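You operate a simulated robot arm through the tools that you are given. There is no shell and no other tool. Be economical: measure what you need, move in short steps, check, and stop when the job is done.

Carry out the task below with a simulated two-armed robot. There is one attempt and no reset: what you move stays moved.

TASK
Hold the saddle still, clamp its rails and tray it.
Fine: the lever goes home till the mark is green; first move the white reflector off the sheet to the green tray's end by the post rack; the saddle goes beside it, and the cloth onto the sheet last. Set down upright: black saddle.

The check looks at the end state, three seconds after you hand in, the way a careful person would. Anything else that was tipped, shoved, dropped, spilled or broken makes it a failure. Flat cloth is picked up by pressing the open fingertips on it (5 to 10 N) and closing them slowly along it; thin cloth reads only 2 to 8 mm in the jaws.

THE ROBOT
Two 6-joint arms with two-finger parallel grippers on one trunk, on a base that drives. Base frame: it is fixed to the floor where the robot stands at the start and does not move with it; the origin is under the middle of the robot, x ahead of it, y to its left, z up. Readings come in mm, degrees, newtons and seconds.
The left shoulder is at the start at [70, 166, 1230], the right one opposite. With the tool pointing down near the work surface each hand reaches from about 800 to 880 mm from the robot's upright axis, wherever it stands, measured 20 degrees to its own side. Places, roughly: inside of the green ready tray [800, 400, 900]; silver saddle lever [400, 200, 1000]; steel sheet [500, 200, 900]. Payload 3.91 kg a hand.
The tool frame of a hand sits at the grasp point between the pads (the TCP): z along the fingers, y along the line on which they close. The tips reach 30 mm beyond it. The gripper opens to 110 mm. The fingers are 20 mm wide and 10 mm thick; the gripper's body (48 by 112 mm) begins 55 mm behind the TCP.
Orientation is told as [roll, pitch, yaw] about the base's x, y, z axes, in that order, counted from this pose: with the fingers straight down and closing along the base's y, the tool's x points along the base's -x, its y along +y and its z along -z.

THE INTERFACE
- The arms move only by the tool apply_moves. It takes "left_series", "right_series" or both (then of equal length, played together; a hand with none holds still); each is a list that holds one entry, the list of rows, each a list of 6 numbers: the shift along the tool's x, y, z in units of 300 mm (1.0 is 300 mm), then the turn, a rotation vector about the tool's x, y, z in units of 60 degrees (1.0 is 60 degrees). In form: [[[dx, dy, dz, ax, ay, az], ...]]. A call has 1 to 10 rows; each row is the pose to reach, as a shift and turn from the pose commanded when the call began, along the tool's axes at that moment. "left_claw" and "right_claw" are, for a hand that has rows, the gripper command, from -1 (fully open) to 1 (shut), values between in proportion, set as the call begins (left out, the last holds). A call with a number of a shift or a turn outside -1 to 1 is refused whole. A row lasts 0.2 s, in which the tool goes at most 50 mm and 8.6 degrees; a call with a longer step from one row to the next is refused whole, and so is a gripper value outside its range. Where a pose cannot be reached the arm comes as near as it can. A force on the tool above 40 N (or 10 N above the force at the start of the call, whichever is more), or a blocked arm, ends the call early, and 0.2 s more pass. The fingers move at their own pace (about 108 mm/s each) and stop on an object; they squeeze with about 30 N. The grip force told is the motor's: it shows also when the fingers shut on nothing. Time passes only in rows, and 0.2 s behind the last, so rows that repeat a pose let the fingers close. It gives the time, the measured TCP pose, the force on the tool (base axes), the opening and the grip force at its end, in the units of the frame above (readings bear some noise), with the torque about the TCP (base axes, N m) and any sound that the robot's microphone picked up, and new pictures: "pictures" is both (left out), scene, wrist or none (wrist: the cameras of the hands that moved).
- Cameras (640 x 400 px; columns grow to the right, rows downward): "scene" is now at [114.6, 1, 1419.9]; the picture's right is [0.02, -1.00, 0.00], its down [-0.89, -0.02, -0.45] and it looks along [0.45, 0.01, -0.89] (base axes); focal length 214 px, centre (320, 200). "left" rides on the left gripper at [77, -7, -115] in its tool frame; the picture's right is [0.09, 1.00, 0.00], its down [-0.80, 0.07, -0.59] and it looks along [-0.59, 0.05, 0.80] (tool axes); focal length 270 px, centre (320, 200). "right" rides on the right gripper at [77, 7, -114] in its tool frame; the picture's right is [-0.09, 1.00, 0.00], its down [-0.80, -0.07, -0.59] and it looks along [-0.59, -0.05, 0.80] (tool axes); focal length 270 px, centre (320, 200).
- slide_trunk(by): slides the trunk up (or, below 0, down) by that many mm; the arms and the scene camera ride with it, the base frame stays. It gives what a move gives, with no picture.
- roll_base(legs): drives the robot by 1 to 6 legs, each [ahead, left, turn to the left] in mm, mm and degrees, along the robot's own axes; the way and the turn of a leg run together, so that a leg with both is an arc; at most 1500 mm and 180 degrees a leg. The arms and the cameras ride along, it lands a little off, and it stops where it bumps. It gives what a move gives, and a new picture of the scene camera.
- pan_tilt(pan, tilt): turns the head with the scene camera to pan (to the left, within 86 degrees either way) and tilt (down, from -29 to 69), counted from straight ahead of the robot. It gives what a move gives, and a new picture of the scene camera.
- locate(camera, pixels): for up to 12 pixels [column, row] of the newest picture of that camera ("zoom" is the newest enlarged one), the place [x, y, z] in the base frame of the surface seen there, good to about 3 mm. It takes no simulated time.
- enlarge(camera, box): a new picture of the part [left, top, right, bottom] of that camera's present view, enlarged. It takes no simulated time.
- sign_off(): hands the job in; it is judged then, once.

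Work in short steps. Measure before you move; look again where a grasp or a placing could have gone wrong, and mend it. You have 80 turns and 260 pictures in all, those below and enlarged ones among them. Open the grippers and draw the arms clear of the work before you hand the job in, unless the task says otherwise; then end with one line.

The tools are called after "Request:" as a command line: name --argument value ..., lists and objects as JSON in quotes. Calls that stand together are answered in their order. apply_moves: Moves the arms, as the interface text tells. Its arguments: {"type":"object","properties":{"left_series":{"type":"array"},"left_claw":{"type":"number"},"right_series":{"type":"array"},"right_claw":{"type":"number"},"pictures":{"type":"string","enum":["both","scene","wrist","none"]}},"required":[]} The other tools are called the same way: slide_trunk (by) slides the trunk up or down; roll_base (legs) drives the base; pan_tilt (pan, tilt) turns the head that bears the scene camera; locate (camera, pixels) gives the place of the surface under pixels of a picture; enlarge (camera, box) takes an enlarged picture of a part of a camera's view; sign_off () hands the job in.

At the start:

```text
clock: 0.0
left_tcp_pos: [552.7, 445.8, 1109.7]
left_tool_rot: [-0.1, 0.0, 0.0]
left_contact_force: [0.0, -0.3, -0.3]
left_wrist_torque: [-0.02, 0.0, 0.0]
left_gripper_width: 110.2
left_gripper_force: 0.1
right_tcp_pos: [98.0, -308.9, 274.9]
right_tool_rot: [-4.4, -6.0, 2.0]
right_contact_force: [0.3, 0.5, -0.8]
right_wrist_torque: [0.0, 0.03, 0.0]
right_gripper_width: 109.8
right_gripper_force: 0.1
trunk travel left (down, up): [-725.0, 215.0]
robot x, y, heading: [-0.0, -1.8, 0.1]
head pan, tilt: [1.3, 63.1]
```

scene: 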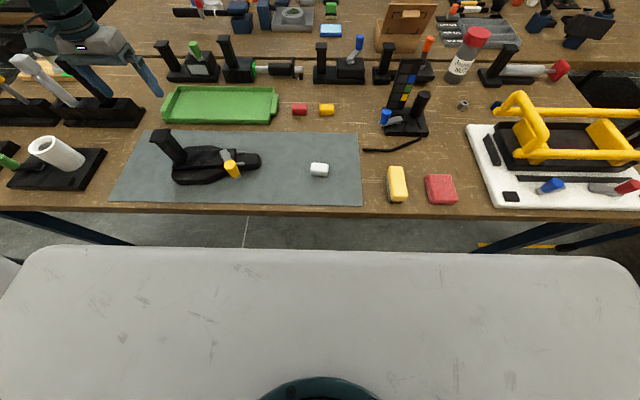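
right: 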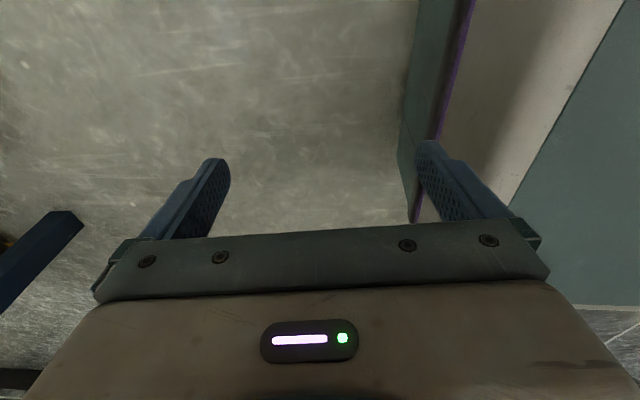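
left: 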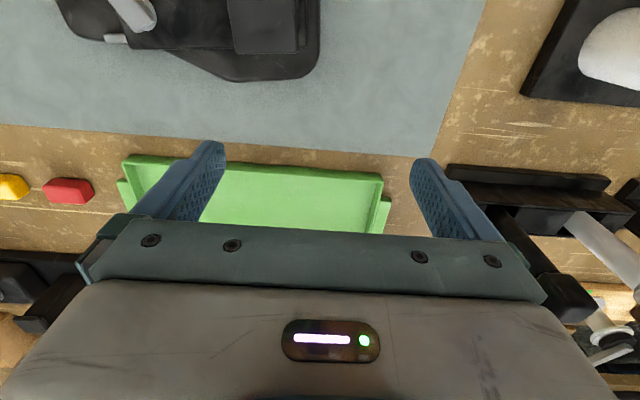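

I start by looking closer at the sheet with the saddle (around 210,165), the white reflector (320,170), tray (220,105), and locating key points.

Request:
enlarge --camera "scene" --box '[100, 110, 380, 215]'

Request:
enlarge --camera "scene" --box '[120, 0, 480, 210]'

Request:
locate --camera "scene" --pixels '[[319, 166], [319, 176], [232, 168], [168, 145], [255, 160], [200, 178], [170, 118], [268, 118], [220, 110], [441, 188], [398, 184], [300, 108]]'

```text
2.29 times, centred on (240, 162) of scene
```

zoom: 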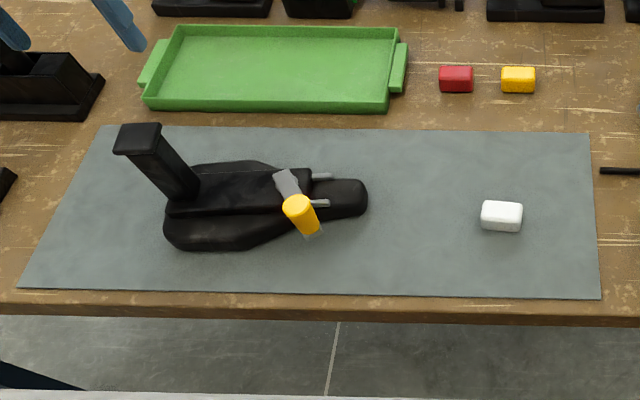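

```text
1.78 times, centred on (300, 105) of scene
```

zoom: 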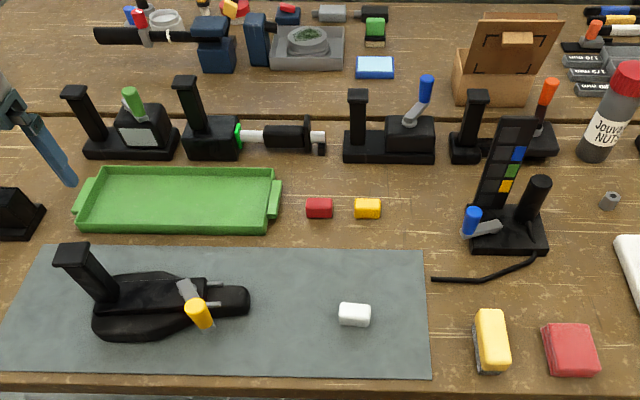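

```text
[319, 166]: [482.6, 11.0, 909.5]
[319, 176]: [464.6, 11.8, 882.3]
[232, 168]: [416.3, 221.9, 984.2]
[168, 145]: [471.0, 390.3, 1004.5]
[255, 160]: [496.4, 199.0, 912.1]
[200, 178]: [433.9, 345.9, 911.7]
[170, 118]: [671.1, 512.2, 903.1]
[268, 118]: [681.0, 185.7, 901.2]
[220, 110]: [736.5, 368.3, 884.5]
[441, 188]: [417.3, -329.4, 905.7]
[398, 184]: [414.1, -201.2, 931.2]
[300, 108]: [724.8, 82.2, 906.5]
```

The post rack has to be identified, so I look left and right with the head, and also measure the grey slab in front of the robot.

Request:
locate --camera "scene" --pixels '[[320, 255], [100, 255], [320, 330], [70, 155], [60, 110], [240, 210], [330, 205], [130, 198], [360, 203], [356, 137], [150, 133]]'

Request:
pan_tilt --pan 45 --tilt 40

Request:
pan_tilt --pan -35 --tilt 45

```text
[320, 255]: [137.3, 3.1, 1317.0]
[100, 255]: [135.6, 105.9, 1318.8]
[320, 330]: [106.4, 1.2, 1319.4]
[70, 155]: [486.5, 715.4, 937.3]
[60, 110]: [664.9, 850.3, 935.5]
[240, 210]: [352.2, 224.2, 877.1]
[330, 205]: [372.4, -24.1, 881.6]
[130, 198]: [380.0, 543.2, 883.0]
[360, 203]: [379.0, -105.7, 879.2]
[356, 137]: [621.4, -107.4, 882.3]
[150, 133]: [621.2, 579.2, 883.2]
```

```text
clock: 1.1
left_tcp_pos: [552.5, 446.2, 1109.1]
left_tool_rot: [-0.1, -0.1, 0.0]
left_contact_force: [-0.7, 0.6, 0.4]
left_wrist_torque: [-0.04, 0.0, 0.0]
left_gripper_width: 109.8
left_gripper_force: 0.1
right_tcp_pos: [98.4, -310.5, 274.3]
right_tool_rot: [-4.4, -5.9, 1.9]
right_contact_force: [0.1, 0.1, -0.7]
right_wrist_torque: [0.01, 0.01, 0.01]
right_gripper_width: 110.2
right_gripper_force: 0.2
trunk travel left (down, up): [-725.0, 215.0]
robot x, y, heading: [2.5, 2.6, 0.4]
head pan, tilt: [45.0, 40.0]
```

scene: 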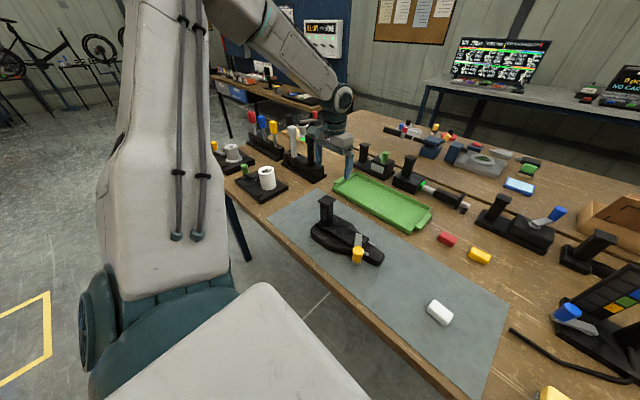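

```text
clock: 2.6
left_tcp_pos: [551.4, 447.1, 1109.6]
left_tool_rot: [0.0, -0.1, 0.0]
left_contact_force: [-0.3, 0.1, 0.3]
left_wrist_torque: [-0.01, -0.01, 0.01]
left_gripper_width: 109.7
left_gripper_force: 0.1
right_tcp_pos: [97.2, -309.8, 275.9]
right_tool_rot: [-4.3, -6.0, 2.0]
right_contact_force: [0.4, 0.1, -0.3]
right_wrist_torque: [-0.01, -0.01, 0.01]
right_gripper_width: 110.2
right_gripper_force: 0.0
trunk travel left (down, up): [-725.0, 215.0]
robot x, y, heading: [0.1, -0.2, 0.0]
head pan, tilt: [-35.0, 45.0]
```

scene: 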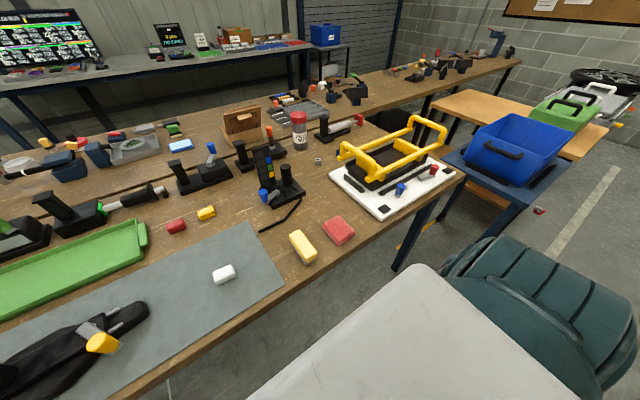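

The rack at left with upright posts looks like the "post rack". I look closely at it, and at the items on the right (cloth candidate at (338,230)).

Request:
enlarge --camera "scene" --box '[150, 120, 450, 300]'

Request:
pan_tilt --pan 50 --tilt 42

Request:
enlarge --camera "scene" --box '[230, 90, 470, 240]'

Request:
enlarge --camera "scene" --box '[310, 180, 450, 270]'

```text
2.13 times, centred on (300, 210) of scene
```

zoom: 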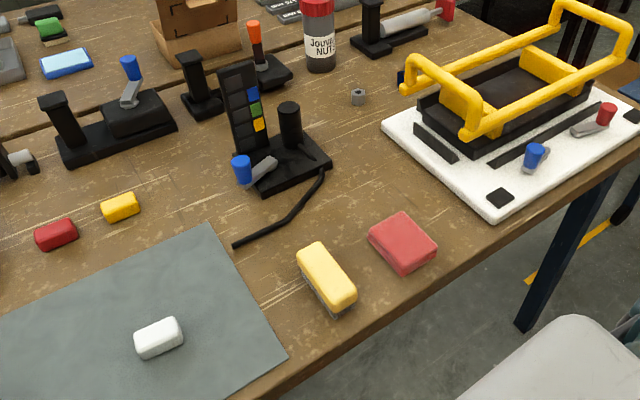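

```text
clock: 4.2
left_tcp_pos: [551.5, 446.5, 1110.1]
left_tool_rot: [-0.1, -0.1, 0.0]
left_contact_force: [0.7, 0.3, -1.2]
left_wrist_torque: [-0.01, 0.01, 0.01]
left_gripper_width: 110.3
left_gripper_force: 0.1
right_tcp_pos: [97.5, -310.5, 274.2]
right_tool_rot: [-4.4, -5.9, 1.9]
right_contact_force: [0.2, 0.1, -0.3]
right_wrist_torque: [0.03, 0.02, 0.02]
right_gripper_width: 110.0
right_gripper_force: 0.0
trunk travel left (down, up): [-725.0, 215.0]
robot x, y, heading: [-0.1, -3.2, -0.2]
head pan, tilt: [50.0, 42.0]
```

scene: 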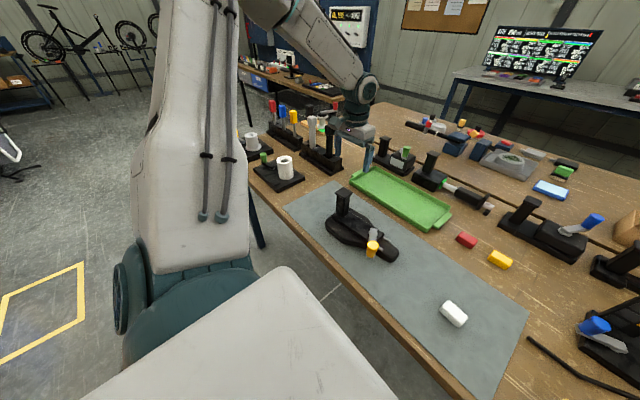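

```text
2.67 times, centred on (350, 165) of scene
```

zoom: 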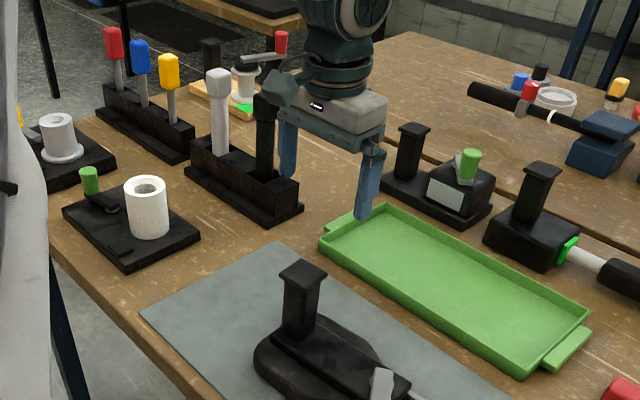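

```text
4.44 times, centred on (380, 225) of scene
```

zoom: 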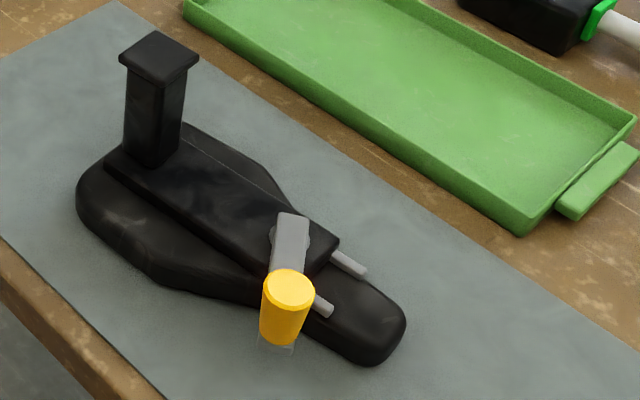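

The post rack is the black block with silver/black posts, beyond the tray's left (+y) end; red folded square at right is the cloth candidate. I back the base off ~305 mm so the near part of the table comes into the hands' reach, and tilt the head to look at it.

Request:
roll_base --legs '[[-305, 0, 0]]'

Request:
pan_tilt --pan 10 --tilt 42

Request:
enlarge --camera "scene" --box '[160, 90, 440, 265]'

```text
clock: 6.3
left_tcp_pos: [255.6, 444.7, 1109.1]
left_tool_rot: [-0.1, 0.0, 0.1]
left_contact_force: [-1.2, 0.5, -0.2]
left_wrist_torque: [-0.02, -0.01, -0.01]
left_gripper_width: 110.3
left_gripper_force: 0.0
right_tcp_pos: [-198.1, -309.7, 274.7]
right_tool_rot: [-4.3, -6.0, 1.9]
right_contact_force: [0.8, 0.6, 0.4]
right_wrist_torque: [-0.01, -0.01, 0.0]
right_gripper_width: 110.0
right_gripper_force: 0.2
trunk travel left (down, up): [-725.0, 215.0]
robot x, y, heading: [-294.7, -3.7, 0.1]
head pan, tilt: [50.0, 42.0]
```

scene: 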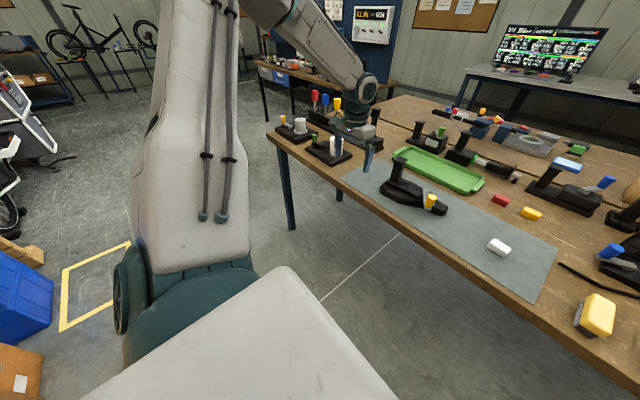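

```text
clock: 7.3
left_tcp_pos: [253.8, 447.8, 1109.8]
left_tool_rot: [0.0, 0.0, 0.1]
left_contact_force: [0.5, -0.5, 0.3]
left_wrist_torque: [-0.01, 0.02, 0.03]
left_gripper_width: 110.0
left_gripper_force: 0.0
right_tcp_pos: [-198.8, -309.4, 274.3]
right_tool_rot: [-4.4, -6.0, 2.0]
right_contact_force: [-0.6, 0.5, 0.1]
right_wrist_torque: [-0.02, 0.02, -0.02]
right_gripper_width: 110.1
right_gripper_force: 0.1
trunk travel left (down, up): [-725.0, 215.0]
robot x, y, heading: [-295.6, -2.6, 0.1]
head pan, tilt: [10.0, 42.0]
```

scene: 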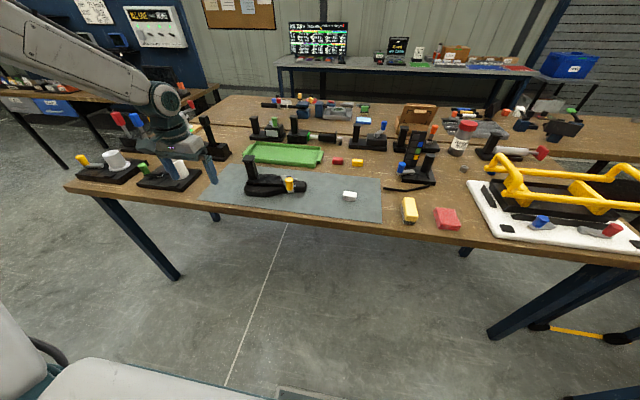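

```text
2.29 times, centred on (300, 178) of scene
```

zoom: 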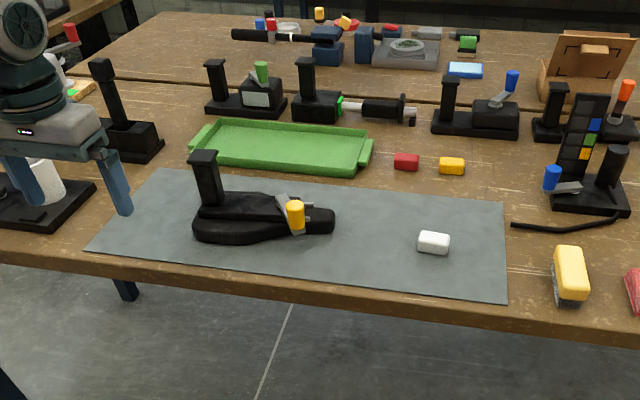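

Robot is at x≈-295; the reflector sits near [475,11]. I carry the open left hand at its present height (tips 1080, above the 1005 post) toward it in two calls.

Request:
apply_moves --left_series '[[[-0.105, -0.104, 0, 0, 0, 0], [-0.21, -0.208, 0, 0, 0, 0], [-0.316, -0.311, 0, 0, 0, 0], [-0.421, -0.415, 0, 0, 0, 0], [-0.526, -0.519, 0, 0, 0, 0], [-0.631, -0.623, 0, 0, 0, 0], [-0.737, -0.727, 0, 0, 0, 0]]]' --pictures "none"

Request:
apply_moves --left_series '[[[0, -0.145, 0, 0, 0, 0], [0, -0.29, 0, 0, 0, 0], [0, -0.436, 0, 0, 0, 0], [0, -0.582, 0, 0, 0, 0], [0, -0.727, 0, 0, 0, 0], [0, -0.727, 0, 0, 0, 0]]]' --pictures "both"

```text
clock: 8.9
left_tcp_pos: [262.2, 448.0, 1100.3]
left_tool_rot: [-0.1, -0.1, 0.0]
left_contact_force: [-0.4, 0.2, -0.5]
left_wrist_torque: [-0.04, -0.02, -0.01]
left_gripper_width: 110.2
left_gripper_force: 0.2
left hand out of reach, approached as far as the arm can: row 1, 2, 3, 4, 5, 6, 7
right_tcp_pos: [-197.4, -309.1, 274.7]
right_tool_rot: [-4.3, -6.2, 1.9]
right_contact_force: [-0.8, -0.2, 0.5]
right_wrist_torque: [0.0, 0.0, 0.03]
right_gripper_width: 110.1
right_gripper_force: 0.0
trunk travel left (down, up): [-725.0, 215.0]
robot x, y, heading: [-298.1, -0.3, -0.2]
head pan, tilt: [10.0, 42.0]
```

```text
clock: 10.3
left_tcp_pos: [177.9, 381.8, 1082.1]
left_tool_rot: [-0.1, -0.1, 0.1]
left_contact_force: [-0.9, -0.5, -0.3]
left_wrist_torque: [0.02, 0.04, 0.0]
left_gripper_width: 110.1
left_gripper_force: 0.0
left hand out of reach, approached as far as the arm can: row 1, 2, 3, 4, 5, 6
right_tcp_pos: [-197.2, -309.4, 274.9]
right_tool_rot: [-4.4, -6.0, 1.9]
right_contact_force: [0.7, 0.9, 0.3]
right_wrist_torque: [0.01, 0.0, 0.02]
right_gripper_width: 110.0
right_gripper_force: 0.1
trunk travel left (down, up): [-725.0, 215.0]
robot x, y, heading: [-295.9, -2.0, 0.2]
head pan, tilt: [10.0, 42.0]
```

scene: 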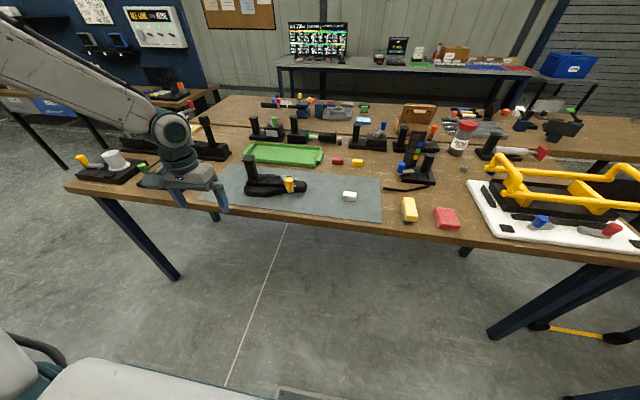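
left: 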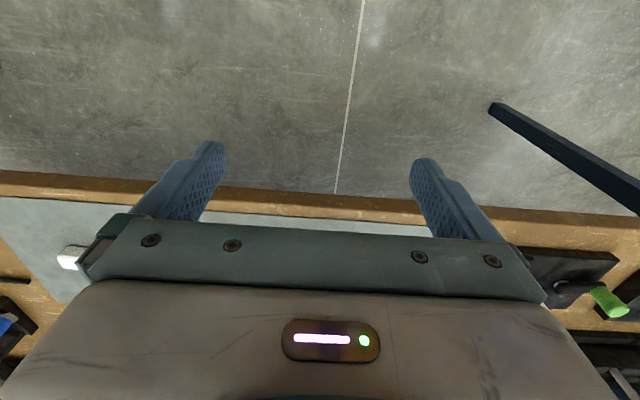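

The arm stops short at this height with the tool down, so I back off another 200 mm to free space and probe where the hand can go (lower and farther).

Request:
roll_base --legs '[[-200, 0, 0]]'

Request:
apply_moves --left_series '[[[0, 0, 0.15, 0, 0, 0], [0, 0, 0.3, 0, 0, 0], [0, 0, 0.45, 0, 0, 0], [-0.15, -0.05, 0.45, 0, 0, 0], [-0.3, -0.1, 0.45, 0, 0, 0], [-0.45, -0.15, 0.45, 0, 0, 0], [-0.6, -0.2, 0.45, 0, 0, 0], [-0.75, -0.25, 0.45, 0, 0, 0], [-0.9, -0.3, 0.45, 0, 0, 0], [-0.9, -0.3, 0.45, 0, 0, 0]]]' --pictures "scene"

```text
clock: 11.9
left_tcp_pos: [-15.6, 380.9, 1082.6]
left_tool_rot: [-0.1, 0.0, -0.1]
left_contact_force: [-0.6, -0.7, -0.1]
left_wrist_torque: [-0.02, 0.02, -0.02]
left_gripper_width: 110.3
left_gripper_force: 0.1
right_tcp_pos: [-395.0, -309.2, 274.9]
right_tool_rot: [-4.4, -6.0, 1.8]
right_contact_force: [-0.9, -0.3, 0.1]
right_wrist_torque: [-0.01, -0.03, -0.02]
right_gripper_width: 109.7
right_gripper_force: 0.2
trunk travel left (down, up): [-725.0, 215.0]
robot x, y, heading: [-497.6, 4.9, -0.0]
head pan, tilt: [10.0, 42.0]
```

scene: 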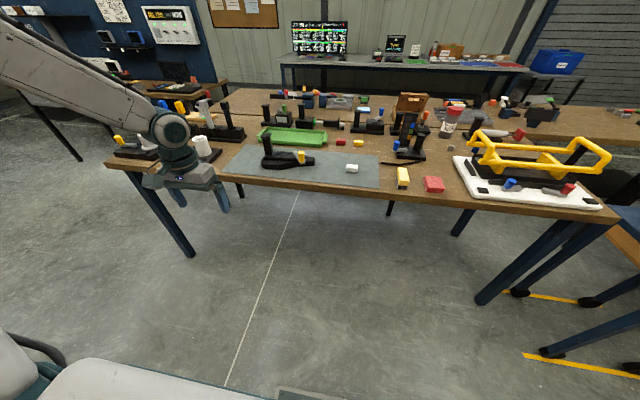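

```text
clock: 14.1
left_tcp_pos: [82.4, 459.7, 971.8]
left_tool_rot: [-0.2, -0.3, 0.0]
left_contact_force: [-0.3, 1.2, 0.7]
left_wrist_torque: [0.02, -0.04, 0.02]
left_gripper_width: 110.0
left_gripper_force: 0.0
left hand out of reach, approached as far as the arm can: row 3, 4, 5, 6, 7, 8, 9, 10
right_tcp_pos: [-395.9, -309.8, 274.9]
right_tool_rot: [-4.4, -6.1, 1.7]
right_contact_force: [-1.0, 0.1, -0.7]
right_wrist_torque: [-0.02, 0.01, -0.01]
right_gripper_width: 110.1
right_gripper_force: 0.1
trunk travel left (down, up): [-725.0, 215.0]
robot x, y, heading: [-494.1, -2.2, -0.0]
head pan, tilt: [10.0, 42.0]
```

scene: 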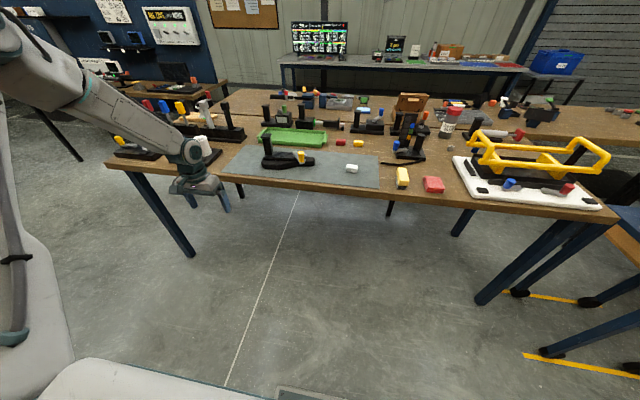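

The hand seems stuck at ~30° azimuth from the shoulder; I test whether a different wrist yaw frees it: turning the tool with the arm while moving inward.

Request:
apply_moves --left_series '[[[0, 0, 0, 0, 0, 0.14], [0, 0, 0, 0, 0, 0.28], [0, 0, 0, 0, 0, 0.42], [-0.1, -0.1, 0, 0, 0, 0.5], [-0.2, -0.2, 0, 0, 0, 0.5], [-0.3, -0.3, 0, 0, 0, 0.5], [-0.4, -0.4, 0, 0, 0, 0.5], [-0.5, -0.5, 0, 0, 0, 0.5], [-0.5, -0.5, 0, 0, 0, 0.5]]]' --pictures "none"

```text
clock: 16.1
left_tcp_pos: [85.6, 461.0, 978.6]
left_tool_rot: [-0.1, -0.2, -30.1]
left_contact_force: [0.1, -0.4, 0.5]
left_wrist_torque: [-0.03, 0.0, 0.01]
left_gripper_width: 109.9
left_gripper_force: 0.1
left hand out of reach, approached as far as the arm can: row 4, 5, 6, 7, 8, 9
right_tcp_pos: [-394.4, -310.8, 274.4]
right_tool_rot: [-4.3, -6.1, 1.8]
right_contact_force: [-0.4, -0.4, 0.0]
right_wrist_torque: [-0.01, 0.01, 0.0]
right_gripper_width: 109.9
right_gripper_force: 0.0
trunk travel left (down, up): [-725.0, 215.0]
robot x, y, heading: [-494.7, -0.3, 0.0]
head pan, tilt: [10.0, 42.0]
```

Pure yaw works but the inward motion does not. I probe small steps in each direction within one call, since the report lists which rows are unreachable.

Request:
apply_moves --left_series '[[[-0.115, 0.067, 0, 0, 0, 0], [0, 0, 0, 0, 0, 0], [0.067, 0.115, 0, 0, 0, 0], [0, 0, 0, 0, 0, 0], [-0.067, -0.115, 0, 0, 0, 0], [0, 0, 0, 0, 0, 0], [0.115, -0.067, 0, 0, 0, 0], [0, 0, 0, 0, 0, 0], [0, 0, -0.08, 0, 0, 0], [0, 0, 0.08, 0, 0, 0]]]' --pictures "none"

```text
clock: 18.3
left_tcp_pos: [82.2, 462.4, 955.5]
left_tool_rot: [-0.2, -0.4, -30.1]
left_contact_force: [0.0, 0.1, -0.6]
left_wrist_torque: [0.02, 0.02, 0.0]
left_gripper_width: 110.2
left_gripper_force: 0.0
left hand out of reach, approached as far as the arm can: row 1, 4, 5, 6, 10
right_tcp_pos: [-395.0, -310.6, 274.8]
right_tool_rot: [-4.4, -6.0, 1.7]
right_contact_force: [0.0, 0.5, -0.6]
right_wrist_torque: [0.01, 0.01, -0.01]
right_gripper_width: 110.4
right_gripper_force: 0.1
trunk travel left (down, up): [-725.0, 215.0]
robot x, y, heading: [-496.4, -3.7, -0.0]
head pan, tilt: [10.0, 42.0]
```

All readings lie on a ray at 38.8° from the robot axis; the stated band is 800–880 mm out. I go radially out first to r≈840, then swing inward to 20°.

Request:
apply_moves --left_series '[[[-0.06, 0.156, 0, 0, 0, 0], [-0.12, 0.312, 0, 0, 0, 0], [-0.251, 0.232, 0, 0, 0, 0], [-0.382, 0.152, 0, 0, 0, 0], [-0.513, 0.072, 0, 0, 0, 0], [-0.644, -0.007, 0, 0, 0, 0], [-0.775, -0.087, 0, 0, 0, 0], [-0.906, -0.167, 0, 0, 0, 0], [-0.906, -0.167, 0, 0, 0, 0]]]' --pictures "scene"

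```text
refused: row 1 steps farther than a row can; nothing moved
```

Row 1 was a hair too long; I split it a little finer.

Request:
apply_moves --left_series '[[[-0.05, 0.12, 0, 0, 0, 0], [-0.1, 0.24, 0, 0, 0, 0], [-0.12, 0.312, 0, 0, 0, 0], [-0.251, 0.232, 0, 0, 0, 0], [-0.382, 0.152, 0, 0, 0, 0], [-0.513, 0.072, 0, 0, 0, 0], [-0.644, -0.007, 0, 0, 0, 0], [-0.775, -0.087, 0, 0, 0, 0], [-0.906, -0.167, 0, 0, 0, 0], [-0.906, -0.167, 0, 0, 0, 0]]]' --pictures "scene"

```text
clock: 20.5
left_tcp_pos: [103.6, 479.3, 985.9]
left_tool_rot: [-0.1, -0.2, -30.1]
left_contact_force: [0.3, -0.4, 0.5]
left_wrist_torque: [0.02, -0.01, 0.03]
left_gripper_width: 110.0
left_gripper_force: 0.1
left hand out of reach, approached as far as the arm can: row 1, 2, 3, 4, 5, 6, 7, 8, 9, 10
right_tcp_pos: [-395.2, -310.2, 275.5]
right_tool_rot: [-4.4, -6.0, 1.7]
right_contact_force: [0.1, -0.2, 0.1]
right_wrist_torque: [-0.03, 0.01, -0.02]
right_gripper_width: 110.0
right_gripper_force: 0.1
trunk travel left (down, up): [-725.0, 215.0]
robot x, y, heading: [-492.9, -0.7, -0.0]
head pan, tilt: [10.0, 42.0]
```

scene: 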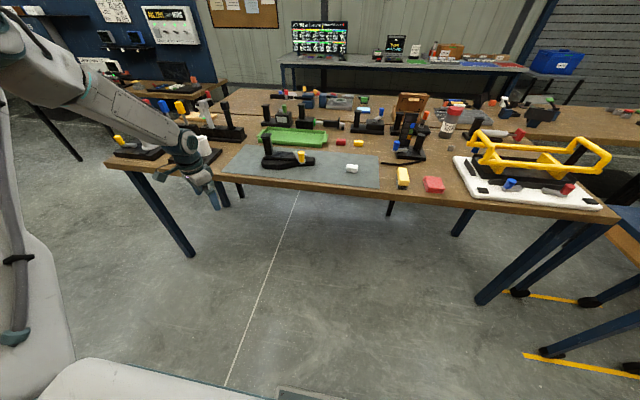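

All points fit a pan limit of the left arm near 38.8°. I check how the right arm behaves: bring it out of its tuck, up and ahead through free space in front of the table.

Request:
apply_moves --right_series '[[[-0.1, -0.02, -0.12, 0, 0, 0], [-0.2, -0.04, -0.24, 0, 0, 0], [-0.3, -0.06, -0.36, 0, 0, 0], [-0.4, -0.08, -0.48, 0, 0, 0], [-0.5, -0.1, -0.6, 0, 0, 0], [-0.6, -0.1, -0.72, 0, 0, 0], [-0.7, -0.1, -0.84, 0, 0, 0], [-0.8, -0.1, -0.96, 0, 0, 0]]]' --pictures "none"

Request:
apply_moves --right_series '[[[-0.1, 0, -0.12, 0, 0, 0], [-0.2, 0, -0.24, 0, 0, 0], [-0.3, 0, -0.36, 0, 0, 0], [-0.4, 0, -0.48, 0, 0, 0], [-0.5, 0, -0.6, 0, 0, 0], [-0.6, 0, -0.72, 0, 0, 0], [-0.7, 0, -0.84, 0, 0, 0], [-0.8, 0, -0.96, 0, 0, 0]]]' --pictures "none"

```text
clock: 22.3
left_tcp_pos: [102.1, 479.0, 985.6]
left_tool_rot: [-0.1, -0.2, -30.1]
left_contact_force: [0.3, -1.0, -0.1]
left_wrist_torque: [0.02, 0.02, 0.02]
left_gripper_width: 110.2
left_gripper_force: 0.1
right_tcp_pos: [-186.2, -310.5, 587.7]
right_tool_rot: [-4.4, -6.0, 1.7]
right_contact_force: [-0.1, 0.5, 0.4]
right_wrist_torque: [-0.01, -0.01, -0.03]
right_gripper_width: 110.1
right_gripper_force: 0.1
trunk travel left (down, up): [-725.0, 215.0]
robot x, y, heading: [-488.8, 0.3, -0.0]
head pan, tilt: [10.0, 42.0]
```

```text
clock: 24.1
left_tcp_pos: [102.8, 479.1, 985.6]
left_tool_rot: [0.0, -0.2, -30.1]
left_contact_force: [0.5, 0.1, -0.7]
left_wrist_torque: [0.0, 0.01, -0.01]
left_gripper_width: 110.1
left_gripper_force: 0.0
right_tcp_pos: [35.6, -300.1, 825.5]
right_tool_rot: [-4.4, -6.5, 1.8]
right_contact_force: [0.1, -0.5, 0.5]
right_wrist_torque: [0.04, 0.02, 0.02]
right_gripper_width: 110.1
right_gripper_force: 0.1
right hand out of reach, approached as far as the arm can: row 6, 7, 8
trunk travel left (down, up): [-725.0, 215.0]
robot x, y, heading: [-492.4, -1.3, 0.0]
head pan, tilt: [10.0, 42.0]
```

The right hand reached rel (527,-300,825), inside 38.8°. I go on ahead toward the stated band (rel ≈ (790,-290,930)).

Request:
apply_moves --right_series '[[[-0.12, 0, 0, 0, 0, 0], [-0.24, 0, 0, 0, 0, 0], [-0.36, 0, -0.06, 0, 0, 0], [-0.48, 0, -0.12, 0, 0, 0], [-0.6, 0, -0.18, 0, 0, 0], [-0.72, 0, -0.24, 0, 0, 0], [-0.84, 0, -0.3, 0, 0, 0], [-0.9, 0, -0.3, 0, 0, 0]]]' --pictures "scene"

```text
clock: 25.9
left_tcp_pos: [103.0, 479.4, 985.0]
left_tool_rot: [0.0, -0.2, -30.1]
left_contact_force: [0.0, -0.1, 0.3]
left_wrist_torque: [-0.01, -0.02, 0.0]
left_gripper_width: 109.9
left_gripper_force: 0.1
right_tcp_pos: [292.4, -282.2, 944.0]
right_tool_rot: [-4.4, -6.0, 1.7]
right_contact_force: [0.4, -1.0, -0.3]
right_wrist_torque: [-0.03, 0.02, -0.03]
right_gripper_width: 110.1
right_gripper_force: 0.1
trunk travel left (down, up): [-725.0, 215.0]
robot x, y, heading: [-492.2, 3.0, -0.1]
head pan, tilt: [10.0, 42.0]
```

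scene: 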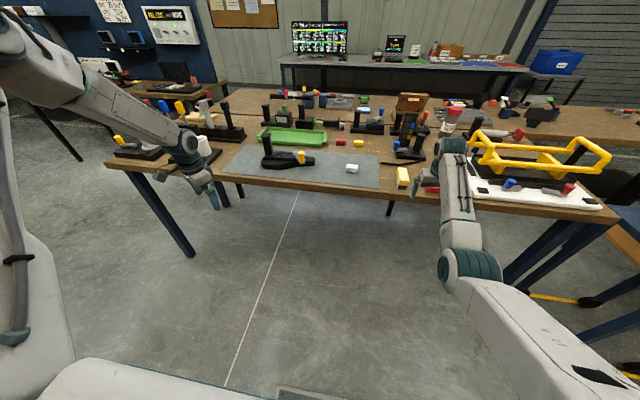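

Right hand reaches the band fine, with its elbow low; the left arm is folded with elbow high, so it likely sits in another branch. I look at the left arm to understand its pose.

Request:
pan_tilt --pan 70 --tilt 10

Request:
pan_tilt --pan -60 --tilt 30

```text
clock: 27.2
left_tcp_pos: [103.6, 480.4, 986.0]
left_tool_rot: [-0.1, -0.3, -30.0]
left_contact_force: [0.2, 0.6, -1.3]
left_wrist_torque: [0.0, -0.02, -0.03]
left_gripper_width: 110.0
left_gripper_force: 0.1
right_tcp_pos: [292.4, -282.4, 945.2]
right_tool_rot: [-4.5, -6.1, 1.7]
right_contact_force: [-0.2, 0.3, -0.3]
right_wrist_torque: [0.0, -0.02, 0.01]
right_gripper_width: 110.0
right_gripper_force: 0.0
trunk travel left (down, up): [-725.0, 215.0]
robot x, y, heading: [-492.7, 2.1, -0.0]
head pan, tilt: [70.0, 10.0]
```

scene: 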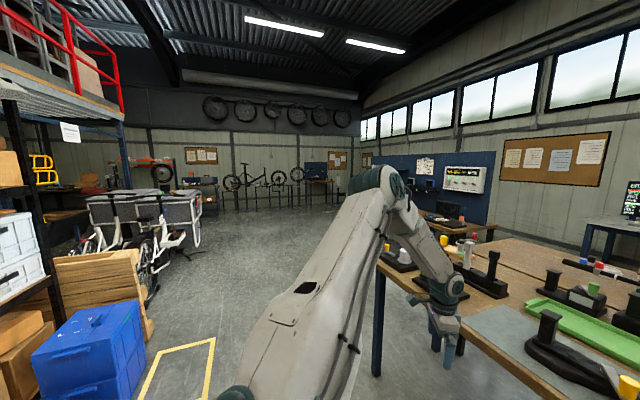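

```text
clock: 29.3
left_tcp_pos: [102.3, 479.8, 985.8]
left_tool_rot: [-0.1, -0.2, -30.1]
left_contact_force: [-0.3, 0.2, -0.4]
left_wrist_torque: [-0.04, 0.01, 0.06]
left_gripper_width: 109.9
left_gripper_force: 0.0
right_tcp_pos: [292.9, -281.9, 944.0]
right_tool_rot: [-4.3, -6.1, 1.7]
right_contact_force: [0.4, -0.1, 0.7]
right_wrist_torque: [0.01, -0.02, -0.01]
right_gripper_width: 110.3
right_gripper_force: 0.1
trunk travel left (down, up): [-725.0, 215.0]
robot x, y, heading: [-493.2, -2.6, -0.2]
head pan, tilt: [-60.0, 30.0]
```

scene: 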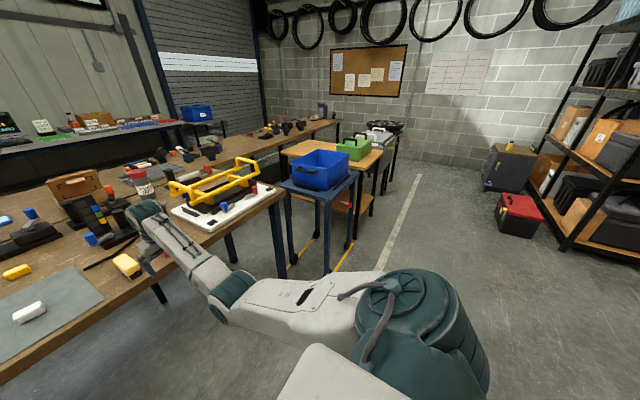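

I measure the right arm's link positions (shoulder 420,300; elbow 225,290; forearm 185,250; wrist 147,212), then the left's.

Request:
locate --camera "scene" --pixels '[[420, 280], [420, 350], [350, 300], [300, 295], [228, 288], [185, 250], [147, 212]]'

Request:
pan_tilt --pan 65 --tilt 30

Request:
locate --camera "scene" --pixels '[[280, 390], [280, 300], [330, 180], [385, 95], [400, 130], [430, 170], [450, 195], [440, 215]]'

```text
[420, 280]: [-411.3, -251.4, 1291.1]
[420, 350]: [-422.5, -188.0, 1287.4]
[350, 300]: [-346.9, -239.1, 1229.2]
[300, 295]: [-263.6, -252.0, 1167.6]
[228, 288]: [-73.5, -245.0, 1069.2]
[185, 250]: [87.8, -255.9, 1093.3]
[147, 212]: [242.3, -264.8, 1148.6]
```

```text
clock: 31.4
left_tcp_pos: [103.1, 479.5, 986.2]
left_tool_rot: [-0.1, -0.2, -30.1]
left_contact_force: [-0.1, -0.3, 0.6]
left_wrist_torque: [-0.01, 0.02, 0.0]
left_gripper_width: 110.2
left_gripper_force: 0.2
right_tcp_pos: [292.3, -282.1, 943.8]
right_tool_rot: [-4.4, -6.1, 1.7]
right_contact_force: [0.9, -0.1, -1.2]
right_wrist_torque: [0.0, 0.0, -0.05]
right_gripper_width: 110.0
right_gripper_force: 0.0
trunk travel left (down, up): [-725.0, 215.0]
robot x, y, heading: [-493.9, 1.1, 0.1]
head pan, tilt: [65.0, 30.0]
```

scene: 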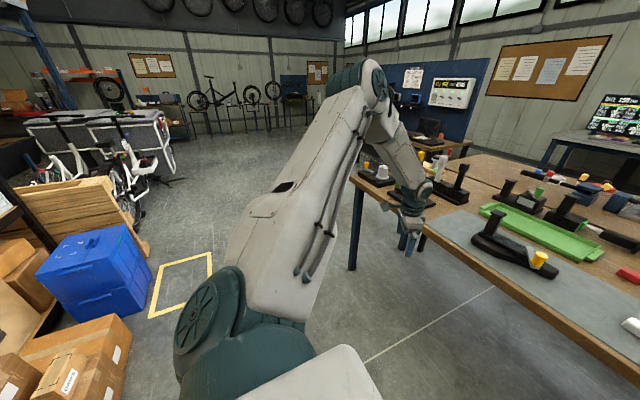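

```text
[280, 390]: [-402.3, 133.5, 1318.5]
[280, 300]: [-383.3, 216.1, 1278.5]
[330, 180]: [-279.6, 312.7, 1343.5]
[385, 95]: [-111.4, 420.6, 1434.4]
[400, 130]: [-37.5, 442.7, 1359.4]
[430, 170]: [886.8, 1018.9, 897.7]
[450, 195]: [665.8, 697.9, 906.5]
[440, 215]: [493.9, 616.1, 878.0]
```

Geometry: the right arm hangs in a near-vertical plane with elbow low, the left has elbow high with its pan stuck. I lower the left hand to the mirror of the right's start tuck (almost straight arm), from where it should come out elbow-low like the right one.

Request:
apply_moves --left_series '[[[0.065, -0.0375, 0.108, 0, 0, 0], [0.13, -0.075, 0.217, 0, 0, 0], [0.195, -0.1125, 0.325, 0, 0, 0], [0.26, -0.15, 0.433, 0, 0, 0], [0.325, -0.1875, 0.542, 0, 0, 0], [0.39, -0.225, 0.65, 0, 0, 0], [0.455, -0.2625, 0.758, 0, 0, 0], [0.52, -0.3, 0.867, 0, 0, 0]]]' --pictures "none"

Request:
apply_moves --left_series '[[[0.0525, -0.059, 0.108, 0, 0, 0], [0.105, -0.118, 0.217, 0, 0, 0], [0.1575, -0.177, 0.325, 0, 0, 0], [0.21, -0.2365, 0.433, 0, 0, 0], [0.2625, -0.296, 0.542, 0, 0, 0], [0.315, -0.355, 0.65, 0, 0, 0], [0.3675, -0.414, 0.758, 0, 0, 0], [0.42, -0.473, 0.867, 0, 0, 0]]]' --pictures "none"

Request:
apply_moves --left_series '[[[0.028, -0.074, 0.106, 0, 0, 0], [0.056, -0.148, 0.211, 0, 0, 0], [0.084, -0.222, 0.317, 0, 0, 0], [0.111, -0.295, 0.422, 0, 0, 0], [0.139, -0.369, 0.528, 0, 0, 0], [0.167, -0.443, 0.633, 0, 0, 0], [0.167, -0.443, 0.633, 0, 0, 0]]]' --pictures "scene"

```text
clock: 33.2
left_tcp_pos: [-90.7, 485.7, 781.5]
left_tool_rot: [0.0, -0.2, -30.1]
left_contact_force: [-0.4, 0.3, -0.2]
left_wrist_torque: [-0.02, -0.02, -0.02]
left_gripper_width: 110.2
left_gripper_force: 0.1
left hand out of reach, approached as far as the arm can: row 6, 7, 8
right_tcp_pos: [291.0, -282.1, 944.4]
right_tool_rot: [-4.4, -6.0, 1.7]
right_contact_force: [0.5, -0.1, 0.3]
right_wrist_torque: [0.02, -0.01, 0.01]
right_gripper_width: 110.1
right_gripper_force: 0.0
trunk travel left (down, up): [-725.0, 215.0]
robot x, y, heading: [-495.9, -6.5, -0.1]
head pan, tilt: [65.0, 30.0]
```

```text
clock: 35.0
left_tcp_pos: [-279.1, 494.1, 724.8]
left_tool_rot: [-0.1, -0.2, -30.1]
left_contact_force: [0.4, 0.8, -0.5]
left_wrist_torque: [-0.02, -0.01, -0.01]
left_gripper_width: 110.0
left_gripper_force: 0.0
left hand out of reach, approached as far as the arm can: row 1, 2, 3, 4, 5, 6, 7, 8
right_tcp_pos: [292.3, -282.3, 943.9]
right_tool_rot: [-4.4, -6.0, 1.7]
right_contact_force: [-0.2, -0.2, 0.6]
right_wrist_torque: [0.0, 0.02, -0.03]
right_gripper_width: 110.2
right_gripper_force: 0.1
trunk travel left (down, up): [-725.0, 215.0]
robot x, y, heading: [-493.8, 0.6, 0.0]
head pan, tilt: [65.0, 30.0]
```

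```text
clock: 36.6
left_tcp_pos: [-391.1, 409.3, 532.5]
left_tool_rot: [-0.1, -0.2, -30.3]
left_contact_force: [-0.3, 0.6, 1.1]
left_wrist_torque: [0.04, 0.0, -0.02]
left_gripper_width: 109.9
left_gripper_force: 0.1
right_tcp_pos: [293.2, -282.5, 944.8]
right_tool_rot: [-4.5, -6.1, 1.7]
right_contact_force: [0.3, 1.2, 0.0]
right_wrist_torque: [0.01, -0.02, -0.02]
right_gripper_width: 110.0
right_gripper_force: 0.0
trunk travel left (down, up): [-725.0, 215.0]
robot x, y, heading: [-497.5, -0.6, -0.1]
head pan, tilt: [65.0, 30.0]
```

scene: 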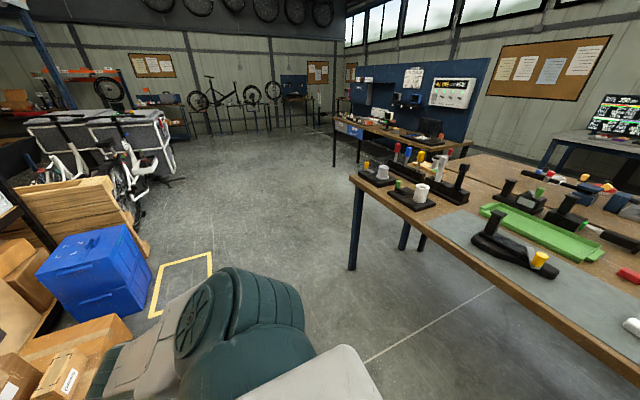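

The arm has gone to the other branch (elbow down/back). Now I follow the mirror of the right hand's path out, restoring yaw 0.

Request:
apply_moves --left_series '[[[-0.125, 0.008, -0.031, 0, 0, -0.083], [-0.251, 0.017, -0.062, 0, 0, -0.167], [-0.376, 0.025, -0.093, 0, 0, -0.25], [-0.502, 0.033, -0.125, 0, 0, -0.333], [-0.627, 0.042, -0.156, 0, 0, -0.417], [-0.753, 0.05, -0.187, 0, 0, -0.5], [-0.753, 0.05, -0.187, 0, 0, -0.5]]]' --pictures "none"

Request:
apply_moves --left_series '[[[-0.1, 0, -0.12, 0, 0, 0], [-0.2, 0, -0.24, 0, 0, 0], [-0.3, 0, -0.36, 0, 0, 0], [-0.4, 0, -0.48, 0, 0, 0], [-0.5, 0, -0.6, 0, 0, 0], [-0.6, 0, -0.72, 0, 0, 0], [-0.7, 0, -0.8, 0, 0, 0]]]' --pictures "none"

Request:
apply_moves --left_series '[[[-0.12, 0, 0, 0, 0, 0], [-0.24, 0, 0, 0, 0, 0], [-0.36, 0, -0.06, 0, 0, 0], [-0.48, 0, -0.12, 0, 0, 0], [-0.6, 0, -0.18, 0, 0, 0], [-0.72, 0, -0.24, 0, 0, 0], [-0.84, 0, -0.3, 0, 0, 0], [-0.9, 0, -0.3, 0, 0, 0]]]' --pictures "scene"

```text
clock: 38.2
left_tcp_pos: [-187.7, 310.9, 586.3]
left_tool_rot: [-0.1, -0.1, -0.1]
left_contact_force: [0.1, 0.5, 0.4]
left_wrist_torque: [0.0, -0.01, -0.02]
left_gripper_width: 110.0
left_gripper_force: 0.1
right_tcp_pos: [292.0, -280.8, 943.7]
right_tool_rot: [-4.5, -6.1, 1.7]
right_contact_force: [-0.4, 0.1, -0.7]
right_wrist_torque: [-0.01, 0.02, 0.03]
right_gripper_width: 109.8
right_gripper_force: 0.0
trunk travel left (down, up): [-725.0, 215.0]
robot x, y, heading: [-493.7, -1.4, 0.0]
head pan, tilt: [65.0, 30.0]
```

```text
clock: 39.8
left_tcp_pos: [29.0, 320.5, 795.4]
left_tool_rot: [-0.2, -0.3, -0.2]
left_contact_force: [-0.3, 0.1, 0.1]
left_wrist_torque: [0.0, 0.0, -0.02]
left_gripper_width: 109.9
left_gripper_force: 0.1
left hand out of reach, approached as far as the arm can: row 6, 7
right_tcp_pos: [293.2, -281.3, 943.3]
right_tool_rot: [-4.4, -5.9, 1.8]
right_contact_force: [0.7, 0.1, 0.5]
right_wrist_torque: [0.03, -0.01, 0.02]
right_gripper_width: 109.9
right_gripper_force: 0.1
trunk travel left (down, up): [-725.0, 215.0]
robot x, y, heading: [-491.2, -1.8, -0.3]
head pan, tilt: [65.0, 30.0]
```

```text
clock: 41.6
left_tcp_pos: [301.5, 319.1, 887.7]
left_tool_rot: [-0.1, 0.0, -0.2]
left_contact_force: [0.7, -0.9, -0.4]
left_wrist_torque: [-0.02, 0.0, -0.01]
left_gripper_width: 110.1
left_gripper_force: 0.0
right_tcp_pos: [292.2, -282.3, 943.4]
right_tool_rot: [-4.5, -6.0, 1.7]
right_contact_force: [-0.1, -0.1, -0.3]
right_wrist_torque: [0.01, -0.02, 0.02]
right_gripper_width: 109.9
right_gripper_force: 0.0
trunk travel left (down, up): [-725.0, 215.0]
robot x, y, heading: [-491.8, -0.5, -0.1]
head pan, tilt: [65.0, 30.0]
```

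scene: 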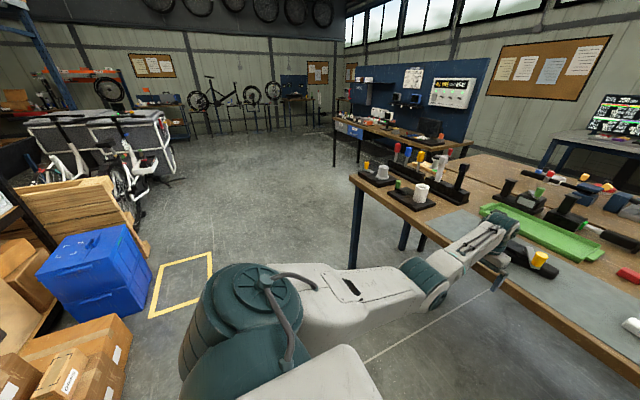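

The left arm is now in the good configuration at rel (793,320,888). I raise it to z≈1000, withdraw the right hand low in front of the table, then drive right first and forward second to bring the left hand over the reflector.

Request:
apply_moves --left_series '[[[0, 0, -0.13, 0, 0, 0], [0, 0, -0.26, 0, 0, 0], [0, 0, -0.38, 0, 0, 0], [0, 0, -0.38, 0, 0, 0], [0, 0, -0.38, 0, 0, 0], [0, 0, -0.38, 0, 0, 0], [0, 0, -0.38, 0, 0, 0], [0, 0, -0.38, 0, 0, 0]]]' --right_series '[[[0.12, 0, 0, 0, 0, 0], [0.24, 0, 0.06, 0, 0, 0], [0.36, 0, 0.12, 0, 0, 0], [0.48, 0, 0.18, 0, 0, 0], [0.6, 0, 0.24, 0, 0, 0], [0.72, 0, 0.3, 0, 0, 0], [0.84, 0, 0.3, 0, 0, 0], [0.9, 0, 0.33, 0, 0, 0]]]' --pictures "none"

Request:
apply_moves --right_series '[[[0.07, 0, 0.12, 0, 0, 0], [0.14, 0, 0.24, 0, 0, 0], [0.24, 0, 0.36, 0, 0, 0], [0.34, 0, 0.48, 0, 0, 0], [0.44, 0, 0.6, 0, 0, 0], [0.54, 0, 0.72, 0, 0, 0], [0.64, 0, 0.8, 0, 0, 0], [0.72, 0, 0.8, 0, 0, 0]]]' --pictures "none"

Request:
roll_base --legs '[[0, -210, 0], [175, 0, 0]]'

Request:
pan_tilt --pan 15 --tilt 42

```text
clock: 43.4
left_tcp_pos: [301.5, 321.8, 1001.9]
left_tool_rot: [-0.1, -0.2, 0.0]
left_contact_force: [-0.7, 0.7, 0.7]
left_wrist_torque: [0.01, 0.02, 0.03]
left_gripper_width: 110.0
left_gripper_force: 0.1
right_tcp_pos: [34.7, -298.6, 818.2]
right_tool_rot: [-4.4, -6.0, 1.8]
right_contact_force: [0.6, 0.3, 0.9]
right_wrist_torque: [0.02, 0.02, -0.05]
right_gripper_width: 109.9
right_gripper_force: 0.1
trunk travel left (down, up): [-725.0, 215.0]
robot x, y, heading: [-493.9, 1.4, 0.3]
head pan, tilt: [65.0, 30.0]
```

```text
clock: 45.2
left_tcp_pos: [300.7, 321.9, 1000.3]
left_tool_rot: [-0.1, -0.1, -0.1]
left_contact_force: [-0.4, 0.8, 0.2]
left_wrist_torque: [-0.01, 0.01, -0.02]
left_gripper_width: 109.9
left_gripper_force: 0.0
right_tcp_pos: [-154.5, -320.9, 556.1]
right_tool_rot: [-4.3, -6.0, 1.7]
right_contact_force: [0.1, 0.1, -0.4]
right_wrist_torque: [-0.01, 0.0, 0.02]
right_gripper_width: 110.1
right_gripper_force: 0.1
trunk travel left (down, up): [-725.0, 215.0]
robot x, y, heading: [-491.7, -1.5, 0.1]
head pan, tilt: [65.0, 30.0]
```

```text
clock: 47.9
left_tcp_pos: [476.0, 110.4, 1002.0]
left_tool_rot: [-0.1, -0.1, 0.0]
left_contact_force: [-0.3, 0.3, -0.3]
left_wrist_torque: [0.02, 0.02, -0.03]
left_gripper_width: 109.9
left_gripper_force: 0.1
right_tcp_pos: [22.2, -533.1, 555.5]
right_tool_rot: [-4.4, -6.2, 1.7]
right_contact_force: [0.7, 0.2, 0.1]
right_wrist_torque: [-0.02, 0.0, -0.02]
right_gripper_width: 110.1
right_gripper_force: 0.0
trunk travel left (down, up): [-725.0, 215.0]
robot x, y, heading: [-316.8, -215.7, 0.2]
head pan, tilt: [65.0, 30.0]
```

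scene: 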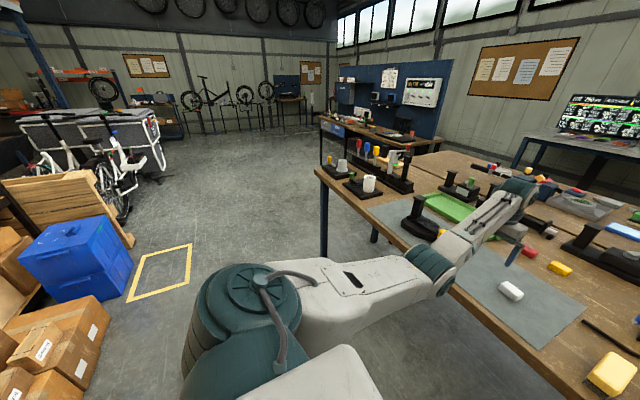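

```text
clock: 49.1
left_tcp_pos: [475.9, 110.2, 1000.9]
left_tool_rot: [0.0, -0.1, 0.1]
left_contact_force: [0.1, 0.6, -0.4]
left_wrist_torque: [-0.01, 0.0, -0.02]
left_gripper_width: 110.2
left_gripper_force: 0.1
right_tcp_pos: [22.3, -532.8, 554.2]
right_tool_rot: [-4.4, -6.1, 1.8]
right_contact_force: [0.1, 0.7, 0.4]
right_wrist_torque: [0.01, -0.06, 0.02]
right_gripper_width: 110.1
right_gripper_force: 0.0
trunk travel left (down, up): [-725.0, 215.0]
robot x, y, heading: [-314.8, -209.1, -0.1]
head pan, tilt: [15.0, 42.0]
```

scene: 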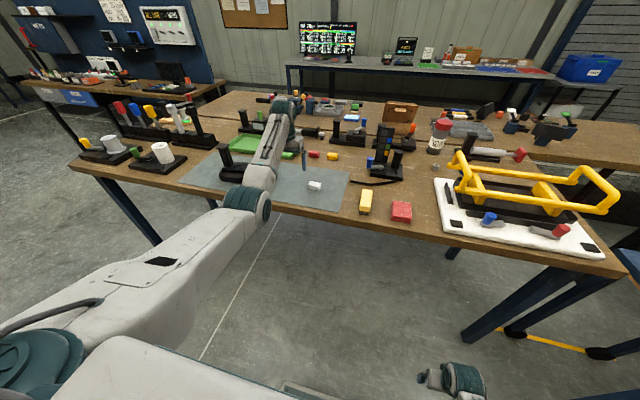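

Everything is clear. I shift the left hand 100 mm to the right over the reflector and look with the wrist camera.

Request:
apply_moves --left_series '[[[0, -0.11, 0, 0, 0, 0], [0, -0.22, 0, 0, 0, 0], [0, -0.33, 0, 0, 0, 0], [0, -0.33, 0, 0, 0, 0]]]' --pictures "wrist"

```text
clock: 50.1
left_tcp_pos: [475.6, 13.9, 1000.3]
left_tool_rot: [-0.3, 0.0, 0.0]
left_contact_force: [-0.2, 0.4, -0.6]
left_wrist_torque: [-0.01, -0.02, 0.01]
left_gripper_width: 110.2
left_gripper_force: 0.1
right_tcp_pos: [22.2, -531.6, 555.1]
right_tool_rot: [-4.3, -5.9, 1.9]
right_contact_force: [-0.1, 0.1, -0.2]
right_wrist_torque: [-0.03, 0.02, -0.02]
right_gripper_width: 110.3
right_gripper_force: 0.1
trunk travel left (down, up): [-725.0, 215.0]
robot x, y, heading: [-318.2, -212.9, 0.2]
head pan, tilt: [15.0, 42.0]
```

left: 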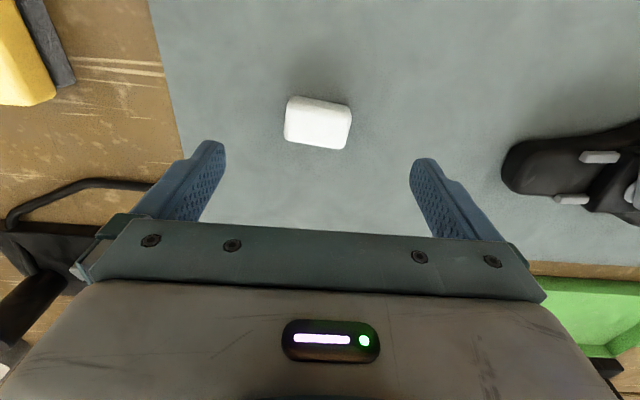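

I locate the reflector's top corners and edges: (291,99), (347,106), (344,146), (287,138), centre (318,120).

Request:
locate --camera "left" --pixels '[[318, 115], [293, 101], [346, 109], [342, 134], [290, 128], [318, 144], [318, 80]]'

Request:
enlarge --camera "left" --box '[250, 70, 410, 170]'

```text
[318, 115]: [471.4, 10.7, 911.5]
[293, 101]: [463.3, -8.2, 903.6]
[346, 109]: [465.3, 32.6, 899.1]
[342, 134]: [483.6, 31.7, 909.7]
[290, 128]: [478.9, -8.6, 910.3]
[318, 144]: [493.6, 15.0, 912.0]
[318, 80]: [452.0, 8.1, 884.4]
```

```text
4.00 times, centred on (330, 120) of left
```

zoom: 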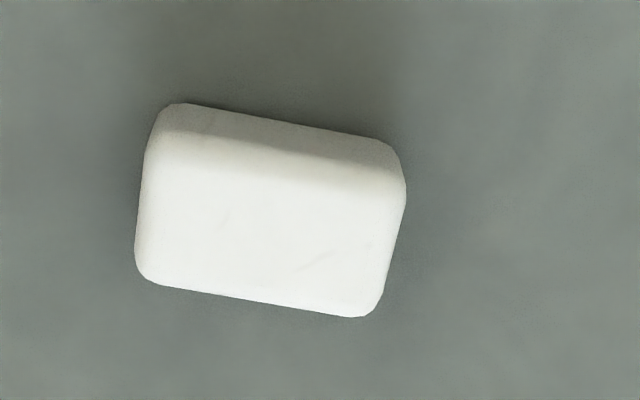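

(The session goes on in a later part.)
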